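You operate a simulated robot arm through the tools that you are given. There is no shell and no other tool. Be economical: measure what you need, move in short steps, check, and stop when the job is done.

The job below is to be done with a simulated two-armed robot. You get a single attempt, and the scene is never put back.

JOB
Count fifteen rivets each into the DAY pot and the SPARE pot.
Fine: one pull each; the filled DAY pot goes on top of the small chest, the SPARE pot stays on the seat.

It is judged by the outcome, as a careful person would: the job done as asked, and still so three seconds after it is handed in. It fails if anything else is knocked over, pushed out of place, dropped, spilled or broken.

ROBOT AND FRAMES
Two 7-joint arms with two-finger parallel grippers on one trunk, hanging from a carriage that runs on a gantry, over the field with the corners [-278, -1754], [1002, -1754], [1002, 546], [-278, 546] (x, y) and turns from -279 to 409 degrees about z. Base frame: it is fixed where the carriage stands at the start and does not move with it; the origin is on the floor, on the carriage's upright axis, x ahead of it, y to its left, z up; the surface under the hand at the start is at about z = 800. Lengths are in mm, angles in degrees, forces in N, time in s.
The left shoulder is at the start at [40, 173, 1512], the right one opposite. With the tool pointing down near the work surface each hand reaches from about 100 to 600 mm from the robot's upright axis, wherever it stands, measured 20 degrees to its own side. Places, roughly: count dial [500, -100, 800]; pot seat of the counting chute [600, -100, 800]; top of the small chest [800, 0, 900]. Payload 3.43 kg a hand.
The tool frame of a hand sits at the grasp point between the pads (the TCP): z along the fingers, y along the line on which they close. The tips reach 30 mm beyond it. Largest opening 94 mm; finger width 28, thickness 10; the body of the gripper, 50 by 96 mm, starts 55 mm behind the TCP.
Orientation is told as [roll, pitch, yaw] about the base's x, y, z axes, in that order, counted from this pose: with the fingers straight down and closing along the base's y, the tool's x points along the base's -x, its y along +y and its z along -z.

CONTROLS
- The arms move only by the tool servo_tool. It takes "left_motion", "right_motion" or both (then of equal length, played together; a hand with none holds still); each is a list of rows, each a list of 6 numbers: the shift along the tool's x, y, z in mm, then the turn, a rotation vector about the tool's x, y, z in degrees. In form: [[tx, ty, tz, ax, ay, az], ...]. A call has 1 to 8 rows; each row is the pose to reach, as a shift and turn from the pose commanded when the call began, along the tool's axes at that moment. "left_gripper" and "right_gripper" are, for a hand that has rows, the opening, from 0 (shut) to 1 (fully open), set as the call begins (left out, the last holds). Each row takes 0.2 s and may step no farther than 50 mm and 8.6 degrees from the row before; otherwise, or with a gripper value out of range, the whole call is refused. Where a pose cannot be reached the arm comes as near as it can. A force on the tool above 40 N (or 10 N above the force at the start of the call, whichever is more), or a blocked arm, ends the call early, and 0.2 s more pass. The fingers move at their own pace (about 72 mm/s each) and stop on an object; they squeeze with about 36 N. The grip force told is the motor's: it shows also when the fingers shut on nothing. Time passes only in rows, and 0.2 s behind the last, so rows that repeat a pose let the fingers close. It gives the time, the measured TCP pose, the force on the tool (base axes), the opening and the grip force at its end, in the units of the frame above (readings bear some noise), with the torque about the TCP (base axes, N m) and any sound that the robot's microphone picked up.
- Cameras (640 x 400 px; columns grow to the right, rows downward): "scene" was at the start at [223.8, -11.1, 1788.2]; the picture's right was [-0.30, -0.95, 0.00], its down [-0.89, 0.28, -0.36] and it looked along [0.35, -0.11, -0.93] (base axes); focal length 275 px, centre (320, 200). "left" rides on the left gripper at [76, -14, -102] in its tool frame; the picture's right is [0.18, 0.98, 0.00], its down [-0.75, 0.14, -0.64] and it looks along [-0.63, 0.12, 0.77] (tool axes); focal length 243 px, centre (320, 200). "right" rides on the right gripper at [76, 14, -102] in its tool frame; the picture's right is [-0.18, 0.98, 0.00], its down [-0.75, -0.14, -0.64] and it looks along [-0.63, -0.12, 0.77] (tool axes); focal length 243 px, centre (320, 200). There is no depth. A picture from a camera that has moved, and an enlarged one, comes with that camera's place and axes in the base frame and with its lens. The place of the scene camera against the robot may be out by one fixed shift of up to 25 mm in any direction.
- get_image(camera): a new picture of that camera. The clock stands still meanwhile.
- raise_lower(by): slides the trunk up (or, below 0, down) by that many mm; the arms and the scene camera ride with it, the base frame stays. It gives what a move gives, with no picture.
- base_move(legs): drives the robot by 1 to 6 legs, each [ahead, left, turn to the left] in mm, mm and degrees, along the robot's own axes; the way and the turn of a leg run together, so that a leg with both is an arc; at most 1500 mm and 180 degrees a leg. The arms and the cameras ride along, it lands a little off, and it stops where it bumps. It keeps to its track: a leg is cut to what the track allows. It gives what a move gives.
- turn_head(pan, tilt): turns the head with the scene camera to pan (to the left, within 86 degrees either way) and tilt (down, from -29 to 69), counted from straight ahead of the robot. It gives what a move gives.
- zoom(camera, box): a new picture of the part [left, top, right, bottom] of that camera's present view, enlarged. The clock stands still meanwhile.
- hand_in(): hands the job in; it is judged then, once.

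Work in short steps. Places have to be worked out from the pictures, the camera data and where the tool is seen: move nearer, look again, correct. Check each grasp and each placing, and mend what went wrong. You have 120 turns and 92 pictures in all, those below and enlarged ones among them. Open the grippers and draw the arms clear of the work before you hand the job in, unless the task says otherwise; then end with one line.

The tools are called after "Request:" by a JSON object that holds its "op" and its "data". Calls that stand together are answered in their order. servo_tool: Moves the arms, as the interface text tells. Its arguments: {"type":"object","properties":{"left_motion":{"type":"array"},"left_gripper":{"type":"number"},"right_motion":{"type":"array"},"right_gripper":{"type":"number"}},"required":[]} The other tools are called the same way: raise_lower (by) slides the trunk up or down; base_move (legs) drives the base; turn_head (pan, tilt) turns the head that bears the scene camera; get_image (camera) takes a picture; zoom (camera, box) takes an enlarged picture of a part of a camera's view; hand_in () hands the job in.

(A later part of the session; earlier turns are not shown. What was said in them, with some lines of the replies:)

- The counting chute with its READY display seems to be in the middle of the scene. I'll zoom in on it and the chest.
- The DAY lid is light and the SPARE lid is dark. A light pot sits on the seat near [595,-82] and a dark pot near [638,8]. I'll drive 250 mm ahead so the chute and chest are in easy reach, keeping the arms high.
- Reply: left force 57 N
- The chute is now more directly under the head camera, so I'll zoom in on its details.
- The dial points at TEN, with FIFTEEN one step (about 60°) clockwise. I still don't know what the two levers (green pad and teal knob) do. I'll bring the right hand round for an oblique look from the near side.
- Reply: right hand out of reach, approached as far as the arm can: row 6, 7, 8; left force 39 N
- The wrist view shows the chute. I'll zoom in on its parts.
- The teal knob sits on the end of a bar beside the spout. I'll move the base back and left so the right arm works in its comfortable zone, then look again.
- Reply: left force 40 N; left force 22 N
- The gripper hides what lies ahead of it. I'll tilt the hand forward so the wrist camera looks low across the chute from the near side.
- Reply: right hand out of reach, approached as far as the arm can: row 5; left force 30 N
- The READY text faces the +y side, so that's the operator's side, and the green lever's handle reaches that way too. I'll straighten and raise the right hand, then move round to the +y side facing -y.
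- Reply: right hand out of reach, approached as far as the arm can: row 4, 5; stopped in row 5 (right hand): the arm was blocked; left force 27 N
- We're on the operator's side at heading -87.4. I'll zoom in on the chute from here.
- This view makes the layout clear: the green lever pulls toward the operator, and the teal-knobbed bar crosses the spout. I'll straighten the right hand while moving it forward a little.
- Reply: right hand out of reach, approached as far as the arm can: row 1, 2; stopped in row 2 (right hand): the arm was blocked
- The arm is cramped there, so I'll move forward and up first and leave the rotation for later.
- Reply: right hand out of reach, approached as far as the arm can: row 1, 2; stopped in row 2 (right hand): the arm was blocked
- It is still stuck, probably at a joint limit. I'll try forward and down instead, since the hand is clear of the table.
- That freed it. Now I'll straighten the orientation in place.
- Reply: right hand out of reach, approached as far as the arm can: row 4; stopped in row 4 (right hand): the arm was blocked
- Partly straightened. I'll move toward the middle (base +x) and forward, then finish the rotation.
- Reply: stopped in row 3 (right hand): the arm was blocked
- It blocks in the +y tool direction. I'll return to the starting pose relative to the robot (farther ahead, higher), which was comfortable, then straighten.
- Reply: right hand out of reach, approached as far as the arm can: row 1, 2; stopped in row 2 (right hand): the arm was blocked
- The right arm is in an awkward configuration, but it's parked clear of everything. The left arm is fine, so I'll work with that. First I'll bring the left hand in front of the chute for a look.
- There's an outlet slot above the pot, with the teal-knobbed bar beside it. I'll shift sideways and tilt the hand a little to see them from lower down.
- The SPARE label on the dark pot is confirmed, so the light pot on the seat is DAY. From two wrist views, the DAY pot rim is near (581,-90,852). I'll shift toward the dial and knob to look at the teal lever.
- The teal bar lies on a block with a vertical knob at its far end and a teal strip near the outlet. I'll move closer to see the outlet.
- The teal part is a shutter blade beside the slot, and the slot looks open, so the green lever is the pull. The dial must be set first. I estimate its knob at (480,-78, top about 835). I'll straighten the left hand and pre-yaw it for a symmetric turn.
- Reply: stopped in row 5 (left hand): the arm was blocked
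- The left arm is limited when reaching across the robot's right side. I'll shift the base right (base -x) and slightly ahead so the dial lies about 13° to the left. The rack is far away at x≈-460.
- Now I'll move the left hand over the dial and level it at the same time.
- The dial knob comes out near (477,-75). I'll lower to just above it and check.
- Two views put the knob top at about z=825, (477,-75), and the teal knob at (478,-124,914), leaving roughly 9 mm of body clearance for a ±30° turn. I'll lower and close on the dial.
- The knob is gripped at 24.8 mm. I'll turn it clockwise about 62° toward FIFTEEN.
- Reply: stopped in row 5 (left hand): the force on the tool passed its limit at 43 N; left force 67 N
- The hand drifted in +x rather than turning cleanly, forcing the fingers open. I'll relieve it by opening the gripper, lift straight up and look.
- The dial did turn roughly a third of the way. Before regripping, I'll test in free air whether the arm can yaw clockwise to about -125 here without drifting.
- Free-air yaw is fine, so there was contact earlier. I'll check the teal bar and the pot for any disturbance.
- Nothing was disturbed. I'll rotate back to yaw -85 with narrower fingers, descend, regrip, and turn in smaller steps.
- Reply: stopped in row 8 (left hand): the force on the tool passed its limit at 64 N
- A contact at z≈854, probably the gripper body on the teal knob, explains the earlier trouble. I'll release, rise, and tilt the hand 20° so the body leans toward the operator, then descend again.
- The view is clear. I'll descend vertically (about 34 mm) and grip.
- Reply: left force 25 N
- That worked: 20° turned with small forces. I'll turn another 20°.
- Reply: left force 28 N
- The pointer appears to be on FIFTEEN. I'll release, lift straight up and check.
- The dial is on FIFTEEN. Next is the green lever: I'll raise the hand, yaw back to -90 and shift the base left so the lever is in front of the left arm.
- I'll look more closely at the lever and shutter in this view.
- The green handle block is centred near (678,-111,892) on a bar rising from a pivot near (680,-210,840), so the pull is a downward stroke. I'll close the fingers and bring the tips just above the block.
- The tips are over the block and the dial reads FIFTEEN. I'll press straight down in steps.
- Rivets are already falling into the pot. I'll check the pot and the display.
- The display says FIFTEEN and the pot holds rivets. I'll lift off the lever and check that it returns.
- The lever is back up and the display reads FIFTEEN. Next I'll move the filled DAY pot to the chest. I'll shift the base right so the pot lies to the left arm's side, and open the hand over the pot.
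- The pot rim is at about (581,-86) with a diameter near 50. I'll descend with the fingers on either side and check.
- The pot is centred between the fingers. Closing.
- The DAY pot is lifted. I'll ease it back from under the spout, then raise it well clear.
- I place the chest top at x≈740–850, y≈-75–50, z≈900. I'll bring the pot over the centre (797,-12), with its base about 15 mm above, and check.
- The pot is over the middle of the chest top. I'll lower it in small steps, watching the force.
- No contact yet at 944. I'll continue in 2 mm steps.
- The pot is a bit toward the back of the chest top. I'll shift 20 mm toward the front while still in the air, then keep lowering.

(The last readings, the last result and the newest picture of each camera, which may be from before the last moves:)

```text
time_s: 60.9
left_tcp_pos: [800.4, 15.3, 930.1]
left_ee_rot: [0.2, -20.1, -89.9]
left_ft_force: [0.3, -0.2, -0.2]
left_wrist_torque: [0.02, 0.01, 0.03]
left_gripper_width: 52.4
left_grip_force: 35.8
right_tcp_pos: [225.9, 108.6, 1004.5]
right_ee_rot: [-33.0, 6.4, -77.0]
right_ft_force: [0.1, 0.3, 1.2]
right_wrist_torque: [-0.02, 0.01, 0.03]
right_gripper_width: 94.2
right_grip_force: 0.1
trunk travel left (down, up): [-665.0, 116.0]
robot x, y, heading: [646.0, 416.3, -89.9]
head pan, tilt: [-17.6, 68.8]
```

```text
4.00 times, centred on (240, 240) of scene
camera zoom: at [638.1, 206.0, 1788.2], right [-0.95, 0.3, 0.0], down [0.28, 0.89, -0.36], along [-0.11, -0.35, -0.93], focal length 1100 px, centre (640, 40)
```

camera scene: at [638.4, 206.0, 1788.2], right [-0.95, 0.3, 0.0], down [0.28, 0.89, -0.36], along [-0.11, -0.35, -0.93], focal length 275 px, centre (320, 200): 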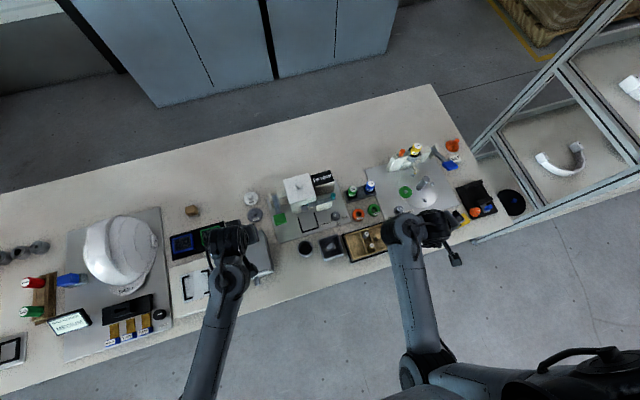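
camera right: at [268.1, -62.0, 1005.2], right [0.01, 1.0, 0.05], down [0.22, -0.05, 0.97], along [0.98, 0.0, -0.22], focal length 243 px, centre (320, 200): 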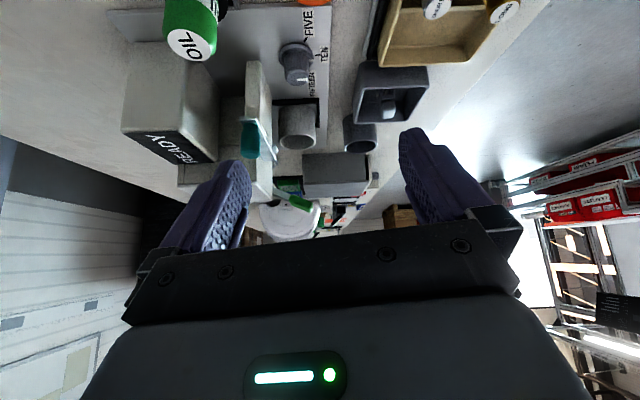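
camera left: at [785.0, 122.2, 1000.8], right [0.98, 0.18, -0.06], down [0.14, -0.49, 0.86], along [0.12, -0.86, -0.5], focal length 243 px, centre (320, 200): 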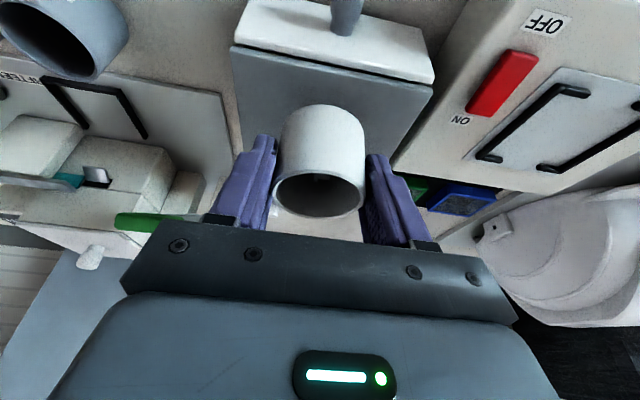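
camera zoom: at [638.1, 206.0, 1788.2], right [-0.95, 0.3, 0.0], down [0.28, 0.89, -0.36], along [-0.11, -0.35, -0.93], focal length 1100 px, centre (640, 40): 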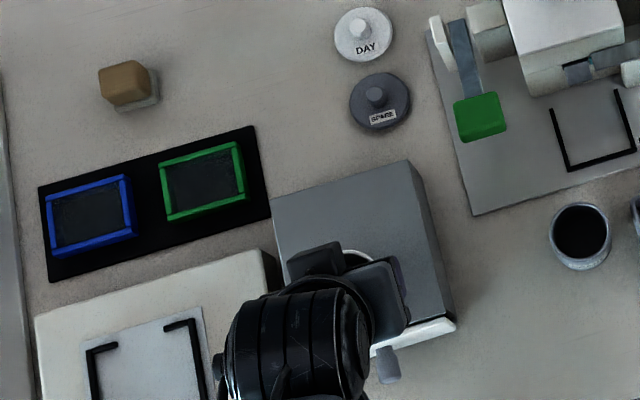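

Triangulating the corner puts the chest top nearer z≈868, so its centre is around (801,-24). I'll move back 27 mm and keep lowering.

Request:
{"op": "servo_tool", "data": {"left_motion": [[-13, 0, 4.6, 0, 0, 0], [-25.4, 0, 9.2, 0, 0, 0], [-24, 0, 13, 0, 0, 0], [-23.4, 0, 14.9, 0, 0, 0]]}}

Request:
{"op": "servo_tool", "data": {"left_motion": [[0.7, 0, 1.9, 0, 0, 0], [1.4, 0, 3.8, 0, 0, 0]]}}

Request:
{"op": "servo_tool", "data": {"left_motion": [[0.7, 0, 1.9, 0, 0, 0], [1.4, 0, 3.8, 0, 0, 0]]}}

```text
time_s: 61.9
left_tcp_pos: [801.1, -12.1, 922.9]
left_ee_rot: [0.1, -20.3, -89.8]
left_ft_force: [0.5, 0.1, 0.2]
left_wrist_torque: [-0.02, 0.03, 0.03]
left_gripper_width: 52.6
left_grip_force: 35.9
right_tcp_pos: [225.3, 109.0, 1004.8]
right_ee_rot: [-32.9, 6.6, -77.0]
right_ft_force: [-0.7, 0.4, 0.0]
right_wrist_torque: [0.02, 0.01, -0.03]
right_gripper_width: 94.1
right_grip_force: 0.2
trunk travel left (down, up): [-665.0, 116.0]
robot x, y, heading: [642.8, 410.5, -89.7]
head pan, tilt: [-17.6, 68.8]
```

```text
time_s: 62.5
left_tcp_pos: [800.7, -13.4, 920.3]
left_ee_rot: [0.2, -20.2, -89.8]
left_ft_force: [-0.2, 0.1, -0.3]
left_wrist_torque: [-0.01, 0.0, 0.01]
left_gripper_width: 52.4
left_grip_force: 35.7
right_tcp_pos: [225.7, 109.6, 1005.1]
right_ee_rot: [-33.0, 6.5, -76.9]
right_ft_force: [-0.1, 0.4, -0.3]
right_wrist_torque: [0.01, -0.01, -0.01]
right_gripper_width: 94.0
right_grip_force: 0.1
trunk travel left (down, up): [-665.0, 116.0]
robot x, y, heading: [644.2, 408.4, -89.9]
head pan, tilt: [-17.6, 68.8]
```

```text
time_s: 63.1
left_tcp_pos: [801.9, -12.3, 915.9]
left_ee_rot: [0.2, -20.3, -89.7]
left_ft_force: [0.7, 0.1, 0.1]
left_wrist_torque: [-0.01, 0.0, 0.01]
left_gripper_width: 52.6
left_grip_force: 36.2
right_tcp_pos: [225.9, 108.1, 1005.0]
right_ee_rot: [-33.0, 6.5, -76.9]
right_ft_force: [0.3, -0.3, -1.1]
right_wrist_torque: [-0.01, 0.01, -0.01]
right_gripper_width: 94.1
right_grip_force: 0.0
trunk travel left (down, up): [-665.0, 116.0]
robot x, y, heading: [641.9, 412.5, -90.0]
head pan, tilt: [-17.6, 68.8]
```

Request:
{"op": "servo_tool", "data": {"left_motion": [[0.5, 0, 1.4, 0, 0, 0], [1.0, 0, 2.8, 0, 0, 0]]}}

Request:
{"op": "servo_tool", "data": {"left_motion": [[0.5, 0, 1.4, 0, 0, 0], [1.0, 0, 2.8, 0, 0, 0]]}}

Request:
{"op": "get_image", "data": {"camera": "left"}}

```text
time_s: 63.7
left_tcp_pos: [801.1, -11.3, 913.1]
left_ee_rot: [0.2, -20.1, -89.8]
left_ft_force: [0.1, 0.1, 0.0]
left_wrist_torque: [0.02, -0.01, 0.01]
left_gripper_width: 52.8
left_grip_force: 36.1
right_tcp_pos: [224.6, 108.7, 1005.6]
right_ee_rot: [-33.1, 6.5, -76.9]
right_ft_force: [-0.2, -0.8, -0.1]
right_wrist_torque: [0.02, 0.05, 0.02]
right_gripper_width: 93.8
right_grip_force: 0.1
trunk travel left (down, up): [-665.0, 116.0]
robot x, y, heading: [648.9, 413.5, -89.8]
head pan, tilt: [-17.6, 68.8]
```

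```text
time_s: 64.3
left_tcp_pos: [800.5, -12.6, 910.7]
left_ee_rot: [0.2, -20.2, -89.8]
left_ft_force: [0.4, 2.6, 8.5]
left_wrist_torque: [0.16, 0.07, -0.02]
left_gripper_width: 52.5
left_grip_force: 36.5
right_tcp_pos: [225.1, 109.3, 1004.7]
right_ee_rot: [-33.0, 6.5, -77.0]
right_ft_force: [-0.2, 0.3, 0.9]
right_wrist_torque: [-0.03, 0.01, 0.03]
right_gripper_width: 93.9
right_grip_force: 0.2
trunk travel left (down, up): [-665.0, 116.0]
robot x, y, heading: [644.2, 413.5, -90.3]
head pan, tilt: [-17.6, 68.8]
```

```text
33 pictures are left
camera left: at [785.5, 95.0, 981.5], right [0.98, 0.18, -0.06], down [0.14, -0.48, 0.86], along [0.12, -0.86, -0.5], focal length 243 px, centre (320, 200)
```

left: 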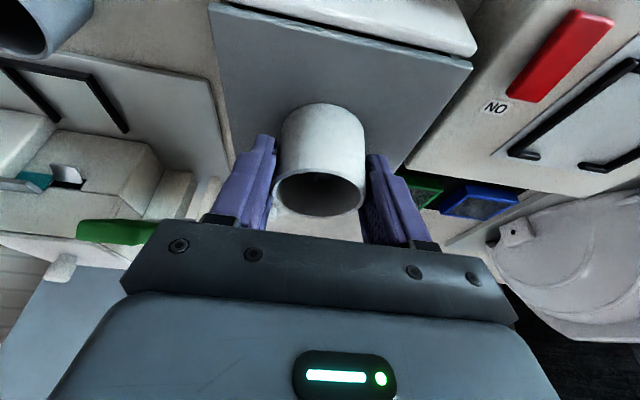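

Contact: 8.5 N at about z=911. I'll release and lift straight up.

Request:
{"op": "servo_tool", "data": {"left_motion": [[0, 0, 0, 0, 0, 0], [0, 0, 0, 0, 0, 0], [0, 0, 0, 0, 0, 0]], "left_gripper": 0.8}}

Request:
{"op": "servo_tool", "data": {"left_motion": [[-8, 0, -22, 0, 0, 0], [-20, 0, -56, 0, 0, 0], [-34, 0, -94, 0, 0, 0], [-48, 0, -132, 0, 0, 0]]}}

Request:
{"op": "get_image", "data": {"camera": "left"}}

```text
time_s: 65.1
left_tcp_pos: [800.5, -12.2, 909.7]
left_ee_rot: [0.2, -20.1, -89.8]
left_ft_force: [-0.9, -0.4, -0.3]
left_wrist_torque: [0.02, 0.0, 0.02]
left_gripper_width: 75.1
left_grip_force: 0.0
right_tcp_pos: [224.8, 108.7, 1005.9]
right_ee_rot: [-33.0, 6.4, -77.0]
right_ft_force: [0.2, 0.2, -0.4]
right_wrist_torque: [-0.03, 0.0, 0.0]
right_gripper_width: 94.0
right_grip_force: 0.1
trunk travel left (down, up): [-665.0, 116.0]
robot x, y, heading: [643.5, 415.0, -89.9]
head pan, tilt: [-17.6, 68.8]
```

```text
time_s: 66.1
left_tcp_pos: [804.1, -14.9, 1052.8]
left_ee_rot: [0.1, -20.2, -89.8]
left_ft_force: [-0.6, -0.4, 0.5]
left_wrist_torque: [-0.01, 0.01, 0.01]
left_gripper_width: 75.3
left_grip_force: 0.1
right_tcp_pos: [226.7, 109.3, 1005.6]
right_ee_rot: [-33.0, 6.5, -77.0]
right_ft_force: [0.2, 0.3, 0.5]
right_wrist_torque: [0.01, -0.01, -0.01]
right_gripper_width: 93.9
right_grip_force: 0.0
trunk travel left (down, up): [-665.0, 116.0]
robot x, y, heading: [643.6, 413.5, -90.0]
head pan, tilt: [-17.6, 68.8]
```

```text
32 pictures are left
camera left: at [787.9, 92.1, 1122.6], right [0.98, 0.18, -0.06], down [0.14, -0.49, 0.86], along [0.12, -0.86, -0.5], focal length 243 px, centre (320, 200)
```

left: 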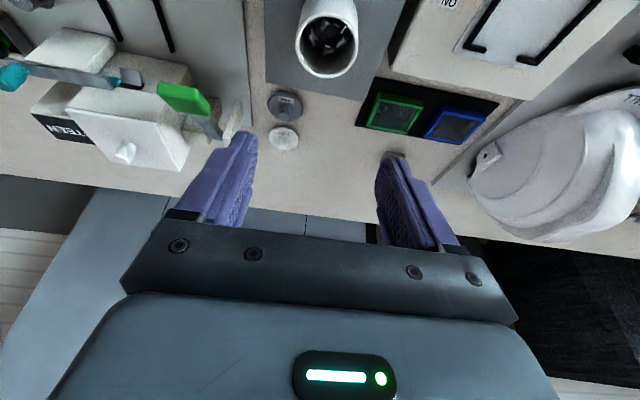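

The DAY pot stands on the chest with its rivets. Now the SPARE pot: I'll shift the base right so it lies to the left arm's side, and look.

Request:
{"op": "base_move", "data": {"legs": [[0, -170, 0]]}}

Request:
{"op": "servo_tool", "data": {"left_motion": [[30, 0, 10, 0, 0, 0], [60, 0, 20, 0, 0, 0], [80, 0, 20, 0, 0, 0]]}}

Request:
{"op": "get_image", "data": {"camera": "left"}}

Request:
{"op": "zoom", "data": {"camera": "scene", "box": [170, 170, 330, 270]}}

```text
time_s: 67.6
left_tcp_pos: [637.7, -14.9, 1051.1]
left_ee_rot: [0.2, -20.3, -89.6]
left_ft_force: [-1.3, 0.3, -0.3]
left_wrist_torque: [0.0, 0.01, 0.0]
left_gripper_width: 75.4
left_grip_force: 0.1
right_tcp_pos: [58.7, 108.7, 1005.9]
right_ee_rot: [-33.1, 6.5, -76.9]
right_ft_force: [-0.5, -0.4, 0.0]
right_wrist_torque: [0.01, -0.03, 0.01]
right_gripper_width: 93.8
right_grip_force: 0.1
trunk travel left (down, up): [-665.0, 116.0]
robot x, y, heading: [477.2, 411.3, -89.9]
head pan, tilt: [-17.6, 68.8]
```

```text
time_s: 68.4
left_tcp_pos: [636.3, 54.8, 1004.9]
left_ee_rot: [0.2, -20.2, -89.5]
left_ft_force: [-0.9, -0.3, -0.1]
left_wrist_torque: [-0.03, 0.02, 0.01]
left_gripper_width: 75.3
left_grip_force: 0.0
right_tcp_pos: [59.1, 107.5, 1004.8]
right_ee_rot: [-33.0, 6.6, -76.9]
right_ft_force: [0.9, -0.1, -0.7]
right_wrist_torque: [-0.01, -0.02, 0.03]
right_gripper_width: 94.1
right_grip_force: 0.0
trunk travel left (down, up): [-665.0, 116.0]
robot x, y, heading: [478.5, 411.9, -89.8]
head pan, tilt: [-17.6, 68.8]
```

```text
31 pictures are left
camera left: at [620.9, 162.2, 1075.5], right [0.98, 0.18, -0.06], down [0.14, -0.48, 0.86], along [0.13, -0.86, -0.5], focal length 243 px, centre (320, 200)
```

left: 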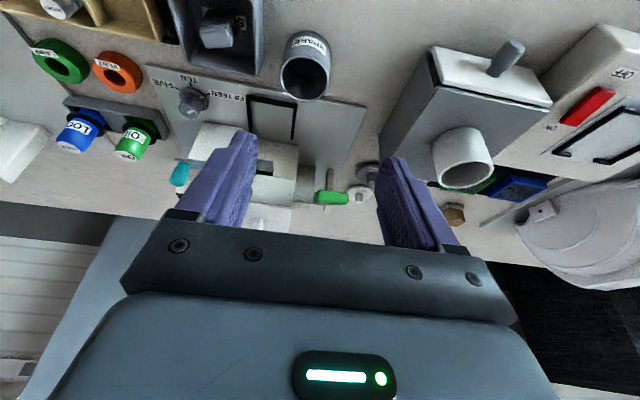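

```text
4.00 times, centred on (250, 220) of scene
camera zoom: at [472.4, 205.7, 1788.2], right [-0.95, 0.3, 0.0], down [0.28, 0.89, -0.36], along [-0.11, -0.35, -0.93], focal length 1100 px, centre (600, 120)
```

zoom: 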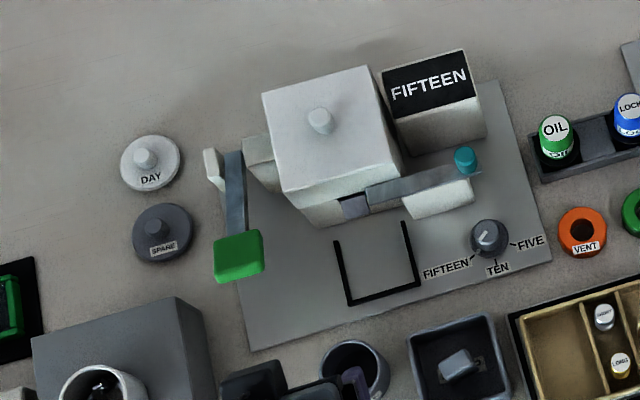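

The SPARE pot is near (620,8), with the dark tray close on its -x side. I'll approach above it with a narrower opening (about 62 mm) and check the alignment.

Request:
{"op": "servo_tool", "data": {"left_motion": [[-3, -5, 31, 0, 0, 0], [-7, -11, 63, 0, 0, 0], [-10.4, -16, 94.3, 0, 0, 0], [-10.4, -16, 94.3, 0, 0, 0]], "left_gripper": 0.67}}

Request:
{"op": "get_image", "data": {"camera": "left"}}

```text
time_s: 69.4
left_tcp_pos: [624.2, 14.7, 918.7]
left_ee_rot: [0.2, -20.2, -89.6]
left_ft_force: [0.6, 0.7, -0.3]
left_wrist_torque: [0.02, 0.04, -0.02]
left_gripper_width: 62.9
left_grip_force: 0.2
right_tcp_pos: [59.7, 106.3, 1005.1]
right_ee_rot: [-33.0, 6.5, -76.8]
right_ft_force: [-0.2, 0.4, 0.9]
right_wrist_torque: [-0.02, 0.02, -0.02]
right_gripper_width: 94.2
right_grip_force: 0.1
trunk travel left (down, up): [-665.0, 116.0]
robot x, y, heading: [480.0, 412.2, -89.9]
head pan, tilt: [-17.6, 68.8]
```

```text
29 pictures are left
camera left: at [607.9, 120.6, 989.1], right [0.98, 0.18, -0.06], down [0.14, -0.48, 0.86], along [0.13, -0.86, -0.5], focal length 243 px, centre (320, 200)
```

left: 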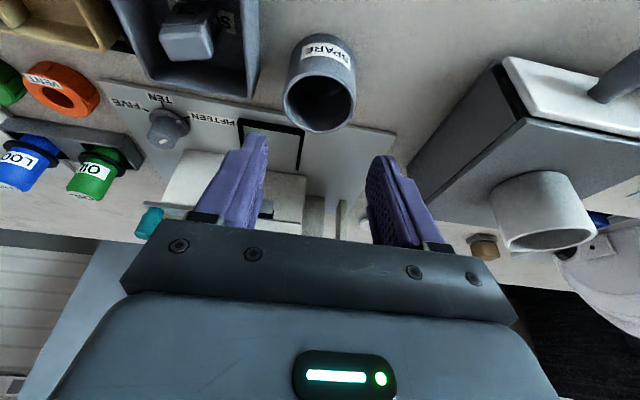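

The rim is at (620,13). The gap to the tray is tight, so I'll narrow to 60 mm and grip a little higher (TCP z≈858). I'll descend and check.

Request:
{"op": "servo_tool", "data": {"left_motion": [[8, -3, 20, 0, 0, 0], [15, -3.2, 38, 0, 0, 0], [22, -3.2, 56.5, 0, 0, 0], [22, -3.2, 56.5, 0, 0, 0]], "left_gripper": 0.64}}

Request:
{"op": "get_image", "data": {"camera": "left"}}

```text
time_s: 70.4
left_tcp_pos: [619.0, 13.9, 859.0]
left_ee_rot: [0.2, -20.2, -89.7]
left_ft_force: [-0.2, -0.3, -0.1]
left_wrist_torque: [-0.04, 0.02, -0.05]
left_gripper_width: 60.0
left_grip_force: 0.0
right_tcp_pos: [60.1, 105.6, 1005.6]
right_ee_rot: [-32.9, 6.5, -76.8]
right_ft_force: [0.1, 0.1, -0.2]
right_wrist_torque: [0.02, 0.0, -0.01]
right_gripper_width: 93.9
right_grip_force: 0.1
trunk travel left (down, up): [-665.0, 116.0]
robot x, y, heading: [474.8, 413.2, -89.7]
head pan, tilt: [-17.6, 68.8]
```

```text
28 pictures are left
camera left: at [602.5, 120.5, 929.4], right [0.98, 0.18, -0.06], down [0.14, -0.49, 0.86], along [0.13, -0.86, -0.5], focal length 243 px, centre (320, 200)
```

left: 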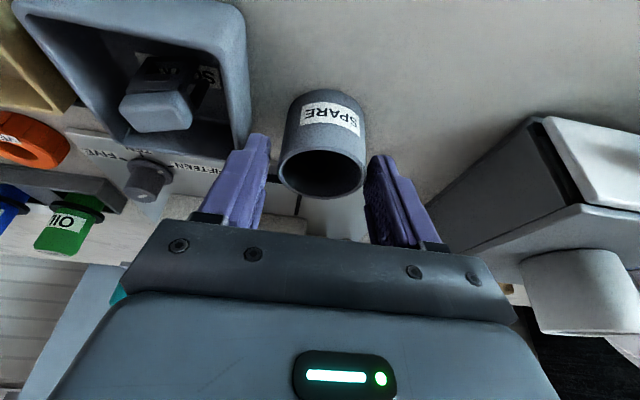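

The pot sits slightly nearer to me than the pad centre. I'll shift 4 mm toward the operator, then close.

Request:
{"op": "servo_tool", "data": {"left_motion": [[2, 0.5, -0.7, 0, 0, 0], [4.2, 0.8, -1.4, 0, 0, 0]]}}

Request:
{"op": "servo_tool", "data": {"left_motion": [[0, 0, 0, 0, 0, 0], [0, 0, 0, 0, 0, 0], [0, 0, 0, 0, 0, 0]], "left_gripper": 0}}

Request:
{"op": "servo_tool", "data": {"left_motion": [[-3.4, 0, -9.4, 0, 0, 0], [-7, 0, -19, 0, 0, 0], [-17, 0, -47, 0, 0, 0], [-28, 0, -80, 0, 0, 0]]}}

Request:
{"op": "get_image", "data": {"camera": "left"}}

```text
time_s: 71.0
left_tcp_pos: [619.9, 16.5, 859.0]
left_ee_rot: [0.2, -20.2, -89.6]
left_ft_force: [0.2, -0.7, -0.6]
left_wrist_torque: [-0.02, 0.01, 0.01]
left_gripper_width: 60.4
left_grip_force: 0.1
right_tcp_pos: [60.7, 107.3, 1004.9]
right_ee_rot: [-32.9, 6.5, -76.8]
right_ft_force: [0.4, 0.0, -0.3]
right_wrist_torque: [-0.02, 0.0, 0.02]
right_gripper_width: 93.8
right_grip_force: 0.1
trunk travel left (down, up): [-665.0, 116.0]
robot x, y, heading: [479.1, 412.7, -89.8]
head pan, tilt: [-17.6, 68.8]
```

```text
time_s: 71.8
left_tcp_pos: [619.5, 18.9, 859.5]
left_ee_rot: [0.1, -20.3, -89.6]
left_ft_force: [-0.8, 0.2, 1.3]
left_wrist_torque: [0.0, 0.03, 0.01]
left_gripper_width: 51.5
left_grip_force: 36.0
right_tcp_pos: [60.4, 107.2, 1005.7]
right_ee_rot: [-32.9, 6.5, -76.8]
right_ft_force: [-0.6, -0.9, 0.3]
right_wrist_torque: [0.03, 0.02, 0.0]
right_gripper_width: 94.1
right_grip_force: 0.0
trunk travel left (down, up): [-665.0, 116.0]
robot x, y, heading: [477.5, 412.0, -89.8]
head pan, tilt: [-17.6, 68.8]
```

```text
time_s: 72.8
left_tcp_pos: [621.4, 18.2, 943.5]
left_ee_rot: [0.2, -20.1, -89.7]
left_ft_force: [0.6, -0.9, -1.2]
left_wrist_torque: [0.03, -0.01, 0.03]
left_gripper_width: 51.6
left_grip_force: 36.0
right_tcp_pos: [60.0, 106.5, 1005.4]
right_ee_rot: [-33.0, 6.4, -76.9]
right_ft_force: [-0.3, 1.0, 0.0]
right_wrist_torque: [0.01, -0.01, 0.0]
right_gripper_width: 93.8
right_grip_force: 0.0
trunk travel left (down, up): [-665.0, 116.0]
robot x, y, heading: [478.9, 410.9, -89.8]
head pan, tilt: [-17.6, 68.8]
```

```text
27 pictures are left
camera left: at [606.0, 125.8, 1014.2], right [0.98, 0.18, -0.06], down [0.14, -0.49, 0.86], along [0.13, -0.86, -0.5], focal length 243 px, centre (320, 200)
```

left: 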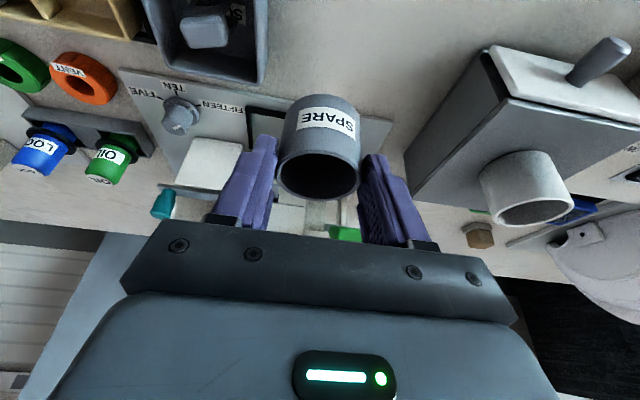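

The SPARE pot is gripped (51.5 mm), upright and lifted. I'll carry it in front of and slightly above the seat, then look.

Request:
{"op": "servo_tool", "data": {"left_motion": [[-24, -13, 9, 0, 0, 0], [-49, -27, 18, 0, 0, 0], [-73, -40, 27, 0, 0, 0], [-72, -40, 57, 0, 0, 0], [-70.4, -40, 87.3, 0, 0, 0], [-70.4, -40, 87.3, 0, 0, 0]]}}

Request:
{"op": "get_image", "data": {"camera": "left"}}

Request:
{"op": "zoom", "data": {"camera": "scene", "box": [190, 170, 330, 270]}}

```text
time_s: 74.2
left_tcp_pos: [581.0, -76.2, 884.5]
left_ee_rot: [0.2, -20.2, -89.6]
left_ft_force: [0.0, -0.4, -0.6]
left_wrist_torque: [-0.01, -0.01, 0.0]
left_gripper_width: 51.7
left_grip_force: 36.0
right_tcp_pos: [60.1, 106.4, 1004.6]
right_ee_rot: [-33.0, 6.5, -76.8]
right_ft_force: [-0.7, 0.5, 0.0]
right_wrist_torque: [0.0, -0.01, -0.03]
right_gripper_width: 93.9
right_grip_force: 0.1
trunk travel left (down, up): [-665.0, 116.0]
robot x, y, heading: [479.4, 409.9, -89.9]
head pan, tilt: [-17.6, 68.8]
```

```text
26 pictures are left
camera left: at [565.1, 30.3, 956.2], right [0.98, 0.18, -0.06], down [0.14, -0.48, 0.86], along [0.13, -0.86, -0.5], focal length 243 px, centre (320, 200)
```

left: 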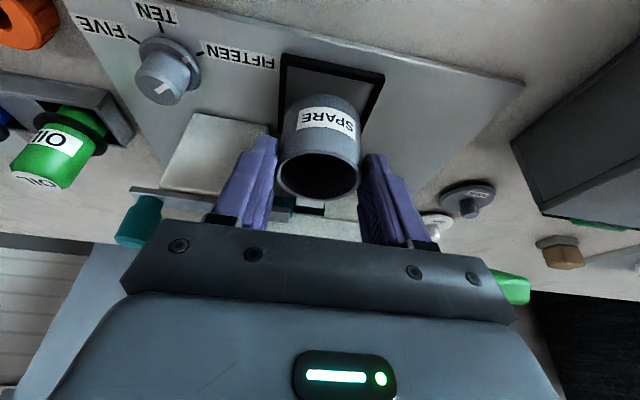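

```text
4.00 times, centred on (260, 220) of scene
camera zoom: at [472.4, 205.7, 1788.2], right [-0.95, 0.3, 0.0], down [0.28, 0.89, -0.36], along [-0.11, -0.35, -0.93], focal length 1100 px, centre (560, 120)
```

zoom: 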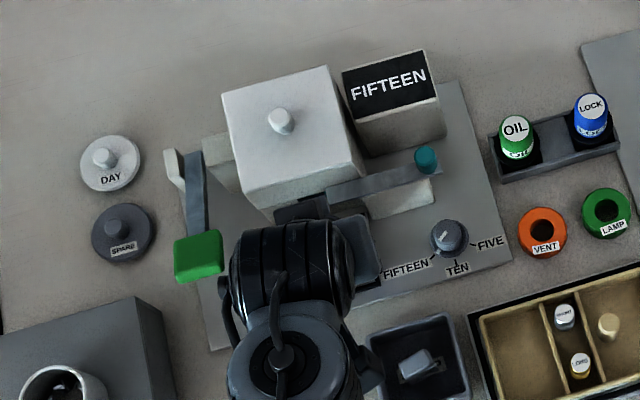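

I'll move 17 mm in over the seat marks and partly lower, then compare with the DAY pot's original position.

Request:
{"op": "servo_tool", "data": {"left_motion": [[-8, 0, 3, 0, 0, 0], [-16, 0.5, 5.8, 0, 0, 0], [-12.6, 0.5, 15.2, 0, 0, 0], [-12.6, 0.5, 15.2, 0, 0, 0]]}}

Request:
{"op": "get_image", "data": {"camera": "left"}}

```text
time_s: 75.2
left_tcp_pos: [581.3, -90.7, 874.2]
left_ee_rot: [0.3, -20.0, -89.7]
left_ft_force: [4.2, 12.8, 1.9]
left_wrist_torque: [0.15, -0.06, 0.2]
left_gripper_width: 49.6
left_grip_force: 36.1
right_tcp_pos: [61.6, 109.9, 1004.7]
right_ee_rot: [-32.8, 6.6, -76.9]
right_ft_force: [0.8, 0.7, 0.2]
right_wrist_torque: [0.01, 0.0, 0.02]
right_gripper_width: 94.1
right_grip_force: 0.1
trunk travel left (down, up): [-665.0, 116.0]
robot x, y, heading: [476.1, 412.4, -90.2]
head pan, tilt: [-17.6, 68.8]
```

```text
24 pictures are left
camera left: at [565.7, 15.8, 944.3], right [0.98, 0.18, -0.06], down [0.14, -0.49, 0.86], along [0.13, -0.85, -0.5], focal length 243 px, centre (320, 200)
```

left: 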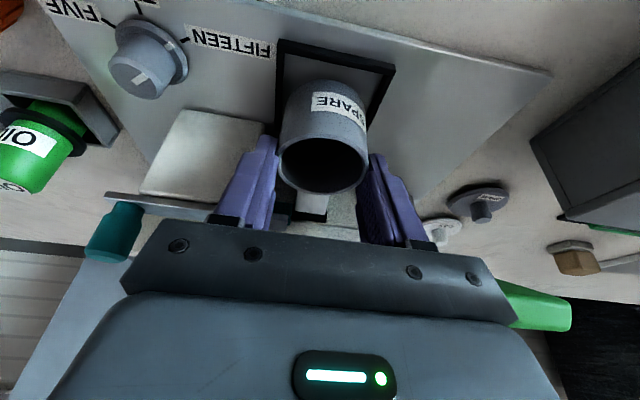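

The rim bumped the spout and the pot shifted a little in the grip. I'll back off 5 mm and lower straight onto the seat.

Request:
{"op": "servo_tool", "data": {"left_motion": [[4.7, 0, -1.7, 0, 0, 0], [6.4, 0, 3, 0, 0, 0], [7.4, 0, 5.8, 0, 0, 0]]}}

Request:
{"op": "get_image", "data": {"camera": "left"}}

```text
time_s: 76.0
left_tcp_pos: [581.7, -91.0, 868.0]
left_ee_rot: [0.2, -20.3, -89.7]
left_ft_force: [0.2, 0.1, -0.3]
left_wrist_torque: [-0.01, 0.03, -0.03]
left_gripper_width: 49.8
left_grip_force: 35.9
right_tcp_pos: [60.3, 106.3, 1005.5]
right_ee_rot: [-33.0, 6.5, -76.8]
right_ft_force: [-0.8, -0.4, -0.7]
right_wrist_torque: [0.03, 0.03, 0.01]
right_gripper_width: 94.1
right_grip_force: 0.1
trunk travel left (down, up): [-665.0, 116.0]
robot x, y, heading: [477.0, 408.4, -89.9]
head pan, tilt: [-17.6, 68.8]
```

```text
23 pictures are left
camera left: at [565.2, 15.9, 939.4], right [0.98, 0.18, -0.06], down [0.14, -0.48, 0.86], along [0.13, -0.86, -0.5], focal length 243 px, centre (320, 200)
```

left: 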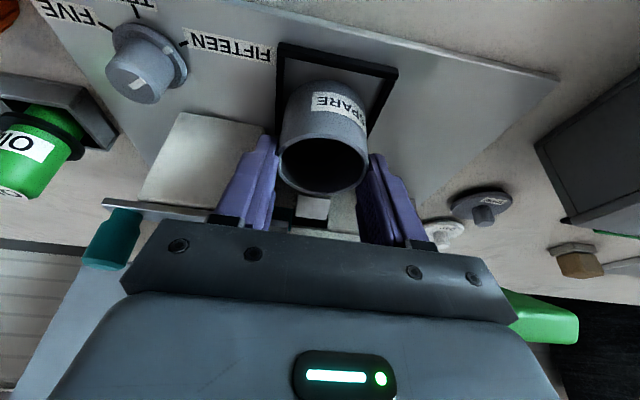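

It's free of contact. I'll lower the last few millimetres.

Request:
{"op": "servo_tool", "data": {"left_motion": [[0.7, 0, 1.9, 0, 0, 0], [1.2, 0, 3.3, 0, 0, 0]]}}

Request:
{"op": "servo_tool", "data": {"left_motion": [[0.5, 0, 1.4, 0, 0, 0], [1.0, 0, 2.8, 0, 0, 0]]}}

Request:
{"op": "get_image", "data": {"camera": "left"}}

```text
time_s: 76.6
left_tcp_pos: [581.0, -89.7, 865.8]
left_ee_rot: [0.2, -20.1, -89.7]
left_ft_force: [0.3, 2.9, 6.3]
left_wrist_torque: [0.25, -0.02, -0.02]
left_gripper_width: 49.9
left_grip_force: 35.9
right_tcp_pos: [61.5, 107.7, 1005.3]
right_ee_rot: [-33.0, 6.6, -76.8]
right_ft_force: [0.2, -0.7, 0.0]
right_wrist_torque: [0.01, 0.0, 0.0]
right_gripper_width: 94.1
right_grip_force: 0.1
trunk travel left (down, up): [-665.0, 116.0]
robot x, y, heading: [475.6, 410.5, -89.8]
head pan, tilt: [-17.6, 68.8]
```

```text
time_s: 77.2
left_tcp_pos: [581.3, -92.9, 863.0]
left_ee_rot: [0.1, -20.5, -89.7]
left_ft_force: [-1.7, 4.3, 20.8]
left_wrist_torque: [0.74, 0.05, 0.06]
left_gripper_width: 49.5
left_grip_force: 36.3
right_tcp_pos: [60.6, 105.2, 1005.0]
right_ee_rot: [-33.0, 6.5, -76.7]
right_ft_force: [0.3, 0.5, -0.2]
right_wrist_torque: [0.01, -0.01, -0.01]
right_gripper_width: 94.0
right_grip_force: 0.0
trunk travel left (down, up): [-665.0, 116.0]
robot x, y, heading: [478.3, 415.0, -90.2]
head pan, tilt: [-17.6, 68.8]
```

```text
22 pictures are left
camera left: at [565.3, 14.5, 934.1], right [0.98, 0.18, -0.06], down [0.14, -0.48, 0.86], along [0.13, -0.86, -0.5], focal length 243 px, centre (320, 200)
```

left: 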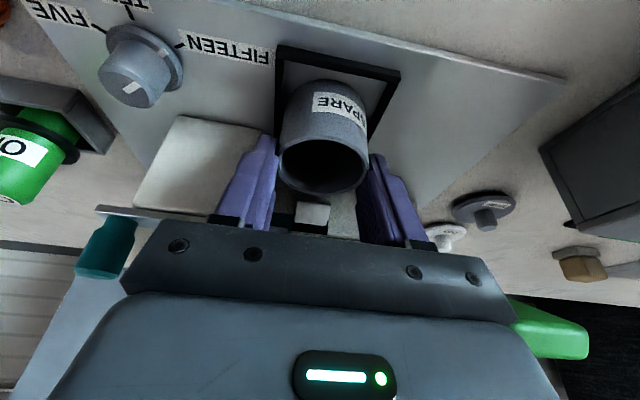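

Seated, with 20 N of contact. I'll release and lift vertically.

Request:
{"op": "servo_tool", "data": {"left_motion": [[-0.7, 0, -1.9, 0, 0, 0], [-0.7, 0, -1.9, 0, 0, 0], [-0.7, 0, -1.9, 0, 0, 0]], "left_gripper": 0.8}}

Request:
{"op": "servo_tool", "data": {"left_motion": [[-3, 0, -19, 0, 0, 0], [-6, 0, -47, 0, 0, 0], [-12, 0, -80, 0, 0, 0]]}}

Request:
{"op": "zoom", "data": {"camera": "left", "box": [160, 0, 480, 220]}}

Request:
{"op": "zoom", "data": {"camera": "scene", "box": [200, 170, 340, 270]}}

```text
time_s: 78.0
left_tcp_pos: [581.4, -89.7, 864.6]
left_ee_rot: [0.3, -19.9, -89.7]
left_ft_force: [-0.2, 0.6, -1.0]
left_wrist_torque: [0.01, -0.01, 0.01]
left_gripper_width: 75.3
left_grip_force: 0.0
right_tcp_pos: [60.9, 107.1, 1005.8]
right_ee_rot: [-32.9, 6.5, -76.9]
right_ft_force: [0.1, -0.4, 0.1]
right_wrist_torque: [0.0, 0.02, -0.01]
right_gripper_width: 93.9
right_grip_force: 0.1
trunk travel left (down, up): [-665.0, 116.0]
robot x, y, heading: [478.6, 414.2, -89.9]
head pan, tilt: [-17.6, 68.8]
```

```text
time_s: 78.8
left_tcp_pos: [582.0, -72.3, 943.4]
left_ee_rot: [0.3, -20.1, -89.6]
left_ft_force: [-0.1, 0.0, 0.2]
left_wrist_torque: [0.01, -0.02, 0.05]
left_gripper_width: 75.1
left_grip_force: 0.0
right_tcp_pos: [59.9, 106.9, 1004.4]
right_ee_rot: [-33.0, 6.6, -76.9]
right_ft_force: [-0.1, 0.2, -0.6]
right_wrist_torque: [-0.01, 0.0, -0.01]
right_gripper_width: 94.1
right_grip_force: 0.1
trunk travel left (down, up): [-665.0, 116.0]
robot x, y, heading: [477.9, 413.2, -90.1]
head pan, tilt: [-17.6, 68.8]
```

```text
1.82 times, centred on (320, 110) of left
camera zoom: at [566.9, 34.4, 1014.0], right [0.98, 0.18, -0.06], down [0.14, -0.49, 0.86], along [0.13, -0.86, -0.5], focal length 441 px, centre (320, 364)
```

zoom: 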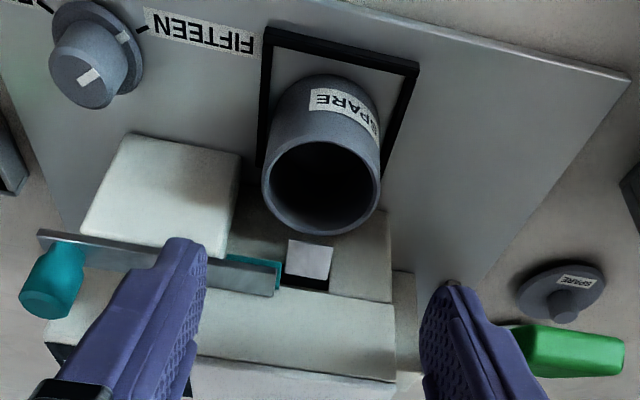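

```text
4.00 times, centred on (270, 220) of scene
camera zoom: at [472.5, 205.6, 1788.2], right [-0.95, 0.3, 0.0], down [0.28, 0.89, -0.36], along [-0.11, -0.35, -0.93], focal length 1100 px, centre (520, 120)
```

zoom: 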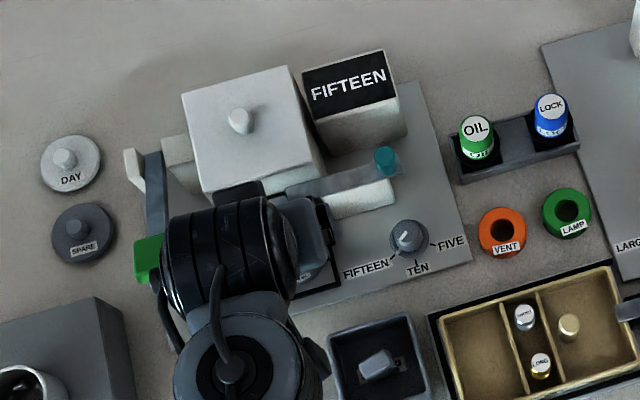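

The SPARE pot stands inside the seat marks under the spout. Now the pull for SPARE: I'll raise, close the fingers, and move over the green lever as before.

Request:
{"op": "servo_tool", "data": {"left_motion": [[-10, 0, -28, 0, 0, 0], [-24, 0, -66, 0, 0, 0]], "left_gripper": 0}}

Request:
{"op": "base_move", "data": {"legs": [[0, 97, 0]]}}

```text
time_s: 79.4
left_tcp_pos: [582.7, -75.1, 1013.9]
left_ee_rot: [0.2, -20.2, -89.6]
left_ft_force: [0.2, 0.4, -0.2]
left_wrist_torque: [-0.01, -0.01, 0.05]
left_gripper_width: 0.0
left_grip_force: 7.8
right_tcp_pos: [60.0, 107.3, 1004.9]
right_ee_rot: [-33.0, 6.5, -76.9]
right_ft_force: [0.2, -0.3, 0.1]
right_wrist_torque: [-0.02, 0.01, -0.03]
right_gripper_width: 94.0
right_grip_force: 0.0
trunk travel left (down, up): [-665.0, 116.0]
robot x, y, heading: [478.8, 409.7, -89.5]
head pan, tilt: [-17.6, 68.8]
```

```text
time_s: 80.5
left_tcp_pos: [684.1, -75.4, 1014.5]
left_ee_rot: [0.3, -20.2, -89.7]
left_ft_force: [0.9, 0.2, -0.2]
left_wrist_torque: [0.03, -0.02, 0.0]
left_gripper_width: 0.0
left_grip_force: 33.2
right_tcp_pos: [162.1, 107.5, 1005.3]
right_ee_rot: [-33.0, 6.5, -76.9]
right_ft_force: [1.0, -0.3, -0.2]
right_wrist_torque: [-0.03, 0.03, 0.01]
right_gripper_width: 93.9
right_grip_force: 0.2
trunk travel left (down, up): [-665.0, 116.0]
robot x, y, heading: [580.4, 414.0, -89.8]
head pan, tilt: [-17.6, 68.8]
```

Request:
{"op": "servo_tool", "data": {"left_motion": [[-3, -3, 30, 0, 0, 0], [-6.4, -5.6, 60.3, 0, 0, 0], [-6.4, -5.6, 60.3, 0, 0, 0]]}}

Request:
{"op": "get_image", "data": {"camera": "left"}}

Request:
{"op": "zoom", "data": {"camera": "scene", "box": [220, 160, 360, 260]}}

```text
time_s: 81.3
left_tcp_pos: [676.7, -102.3, 959.7]
left_ee_rot: [0.1, -20.2, -89.7]
left_ft_force: [0.3, -1.0, 0.4]
left_wrist_torque: [0.0, -0.02, 0.0]
left_gripper_width: 0.1
left_grip_force: 33.0
right_tcp_pos: [161.4, 108.1, 1005.8]
right_ee_rot: [-33.0, 6.5, -77.0]
right_ft_force: [0.0, 0.1, -0.6]
right_wrist_torque: [0.0, -0.02, -0.04]
right_gripper_width: 93.9
right_grip_force: 0.1
trunk travel left (down, up): [-665.0, 116.0]
robot x, y, heading: [577.8, 414.8, -89.9]
head pan, tilt: [-17.6, 68.8]
```

```text
19 pictures are left
camera left: at [661.8, 4.1, 1029.8], right [0.98, 0.18, -0.06], down [0.14, -0.49, 0.86], along [0.12, -0.86, -0.5], focal length 243 px, centre (320, 200)
```

left: 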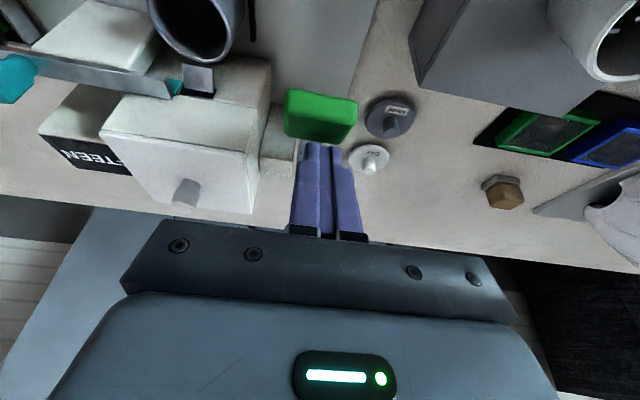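

```text
4.00 times, centred on (290, 210) of scene
camera zoom: at [573.8, 206.0, 1788.2], right [-0.95, 0.3, 0.0], down [0.28, 0.89, -0.36], along [-0.11, -0.35, -0.93], focal length 1100 px, centre (440, 160)
```

zoom: 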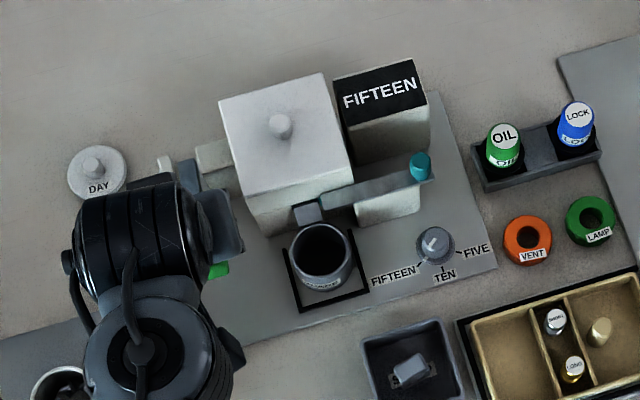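

The lever is back in its rest position, SPARE is under the spout, and the dial is on FIFTEEN. I'll press down with the same stroke.

Request:
{"op": "servo_tool", "data": {"left_motion": [[6.8, 0, 18.8, 0, 0, 0], [10.3, 0, 28.2, 0, 0, 0], [13.7, 0, 37.6, 0, 0, 0], [17.1, 0, 47, 0, 0, 0]]}}

Request:
{"op": "zoom", "data": {"camera": "left", "box": [80, 0, 400, 200]}}

Request:
{"op": "zoom", "data": {"camera": "scene", "box": [240, 170, 340, 250]}}

```text
time_s: 82.3
left_tcp_pos: [678.4, -104.3, 909.6]
left_ee_rot: [0.3, -20.2, -89.6]
left_ft_force: [-0.7, -0.7, 4.6]
left_wrist_torque: [-0.02, 0.02, 0.07]
left_gripper_width: 0.3
left_grip_force: 32.9
right_tcp_pos: [160.2, 108.2, 1005.6]
right_ee_rot: [-33.0, 6.5, -76.9]
right_ft_force: [-0.2, -0.2, -0.5]
right_wrist_torque: [0.05, 0.02, 0.0]
right_gripper_width: 94.0
right_grip_force: 0.1
trunk travel left (down, up): [-665.0, 116.0]
robot x, y, heading: [581.6, 412.8, -89.7]
head pan, tilt: [-17.6, 68.8]
```

```text
2.00 times, centred on (240, 100) of left
camera zoom: at [663.9, 2.4, 980.2], right [0.98, 0.18, -0.06], down [0.14, -0.48, 0.86], along [0.13, -0.86, -0.5], focal length 485 px, centre (480, 400)
```

zoom: 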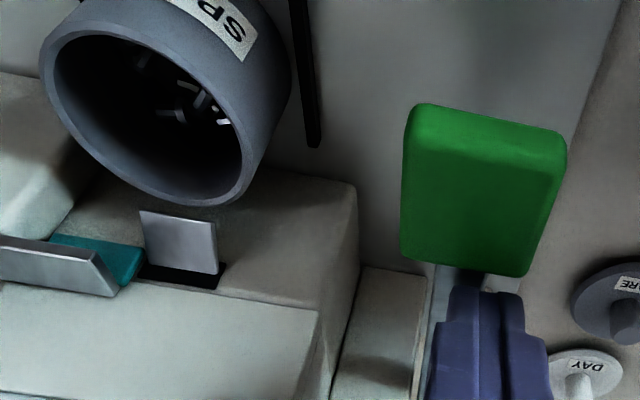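

```text
5.00 times, centred on (290, 210) of scene
camera zoom: at [573.7, 205.7, 1788.3], right [-0.95, 0.3, 0.0], down [0.28, 0.89, -0.36], along [-0.11, -0.35, -0.93], focal length 1375 px, centre (470, 150)
```

zoom: 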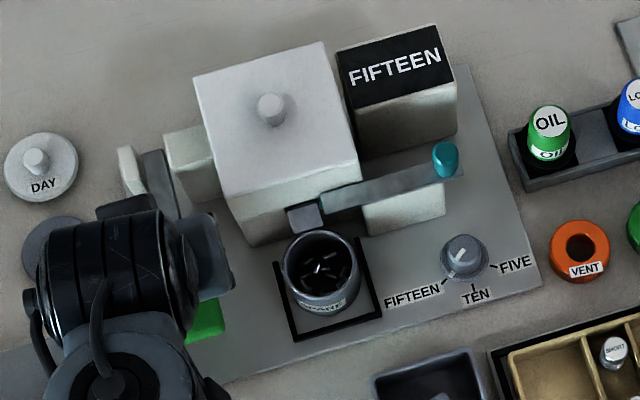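

The rivets are in the SPARE pot. I'll lift off the lever, retreat, and open the gripper.

Request:
{"op": "servo_tool", "data": {"left_motion": [[-10, 0, -28, 0, 0, 0], [-20, 0, -56, 0, 0, 0], [-37, 0, -100, 0, 0, 0], [-20, 0, -140, 0, 0, 0], [20, 0, -170, 0, 0, 0]]}}

Request:
{"op": "servo_tool", "data": {"left_motion": [[40, 0, 0, 0, 0, 0], [80, 0, 0, 0, 0, 0], [110, 0, 0, 0, 0, 0]], "left_gripper": 1}}

Request:
{"op": "base_move", "data": {"legs": [[-100, 0, 0]]}}

Request:
{"op": "get_image", "data": {"camera": "scene"}}

Request:
{"op": "zoom", "data": {"camera": "scene", "box": [200, 120, 360, 220]}}

```text
time_s: 83.5
left_tcp_pos: [677.6, -22.9, 1061.1]
left_ee_rot: [0.3, -20.1, -89.6]
left_ft_force: [-0.2, -1.2, -0.2]
left_wrist_torque: [-0.01, 0.0, 0.01]
left_gripper_width: 0.1
left_grip_force: 33.2
right_tcp_pos: [161.2, 108.0, 1005.1]
right_ee_rot: [-33.0, 6.5, -76.9]
right_ft_force: [0.2, 0.0, -0.6]
right_wrist_torque: [0.01, -0.01, -0.05]
right_gripper_width: 94.1
right_grip_force: 0.1
trunk travel left (down, up): [-665.0, 116.0]
robot x, y, heading: [577.6, 413.4, -89.9]
head pan, tilt: [-17.6, 68.8]
```

```text
time_s: 84.3
left_tcp_pos: [676.1, 79.5, 1023.3]
left_ee_rot: [0.2, -20.1, -89.6]
left_ft_force: [-0.2, 0.3, -0.3]
left_wrist_torque: [-0.02, -0.01, 0.01]
left_gripper_width: 94.0
left_grip_force: 0.1
right_tcp_pos: [161.3, 109.5, 1005.5]
right_ee_rot: [-33.0, 6.6, -76.9]
right_ft_force: [-0.7, 0.2, 0.6]
right_wrist_torque: [0.0, 0.0, 0.0]
right_gripper_width: 94.1
right_grip_force: 0.1
trunk travel left (down, up): [-665.0, 116.0]
robot x, y, heading: [580.0, 408.8, -90.0]
head pan, tilt: [-17.6, 68.8]
```

```text
time_s: 85.5
left_tcp_pos: [676.0, 178.3, 1022.3]
left_ee_rot: [0.2, -20.0, -89.5]
left_ft_force: [-0.3, 0.4, -0.5]
left_wrist_torque: [-0.01, -0.03, 0.02]
left_gripper_width: 94.1
left_grip_force: 0.1
right_tcp_pos: [162.8, 205.8, 1004.7]
right_ee_rot: [-33.0, 6.5, -76.8]
right_ft_force: [0.6, 0.3, -0.6]
right_wrist_torque: [0.0, 0.01, 0.01]
right_gripper_width: 93.9
right_grip_force: 0.0
trunk travel left (down, up): [-665.0, 116.0]
robot x, y, heading: [579.9, 512.1, -89.9]
head pan, tilt: [-17.6, 68.8]
```

```text
15 pictures are left
camera scene: at [573.8, 305.0, 1788.1], right [-0.95, 0.3, 0.0], down [0.28, 0.89, -0.36], along [-0.11, -0.35, -0.93], focal length 275 px, centre (320, 200)
```

scene: 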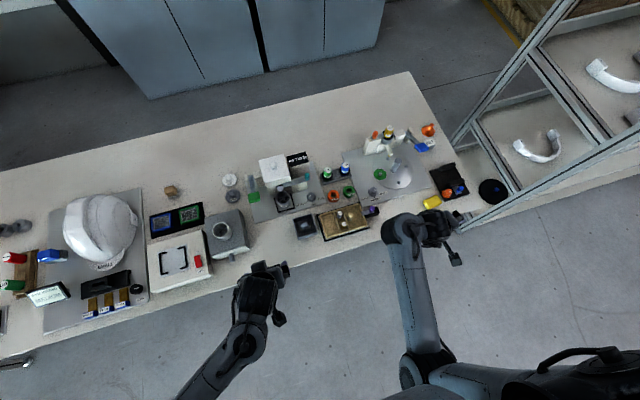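

```text
4.00 times, centred on (280, 170) of scene
camera zoom: at [573.8, 305.0, 1788.1], right [-0.95, 0.3, 0.0], down [0.28, 0.89, -0.36], along [-0.11, -0.35, -0.93], focal length 1100 px, centre (480, 320)
```

zoom: 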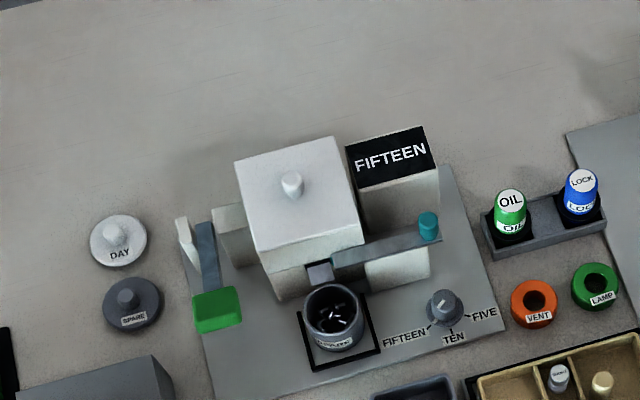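

SPARE is filled and on the seat. One last check of the DAY pot on the chest.

Request:
{"op": "zoom", "data": {"camera": "scene", "box": [180, 190, 340, 290]}}

```text
4.00 times, centred on (260, 240) of scene
camera zoom: at [573.8, 305.0, 1788.1], right [-0.95, 0.3, 0.0], down [0.28, 0.89, -0.36], along [-0.11, -0.35, -0.93], focal length 1100 px, centre (560, 40)
```

zoom: 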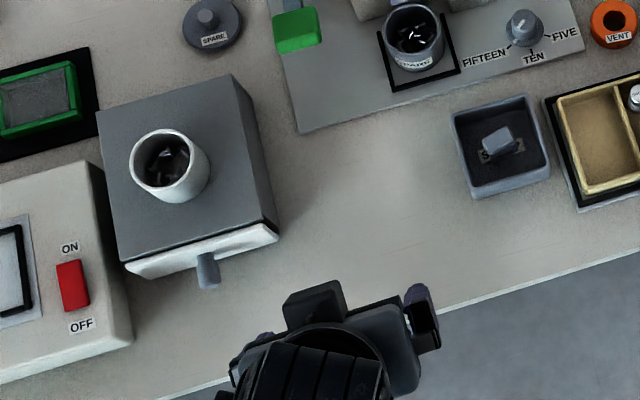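

The DAY pot stands well inside the chest top with its rivets. The SPARE pot is on the seat, nothing is spilled, the grippers are open and the arms are clear. Handing in.

Request:
{"op": "hand_in", "data": {}}

```text
The job is handed in.
```

The job is handed in: with the dial on FIFTEEN, one pull filled each pot, and the display read FIFTEEN after each pull (I did not count the rivets themselves). The DAY pot is on the small chest, the SPARE pot is on the seat, and nothing looked spilled or out of place in the last pictures.
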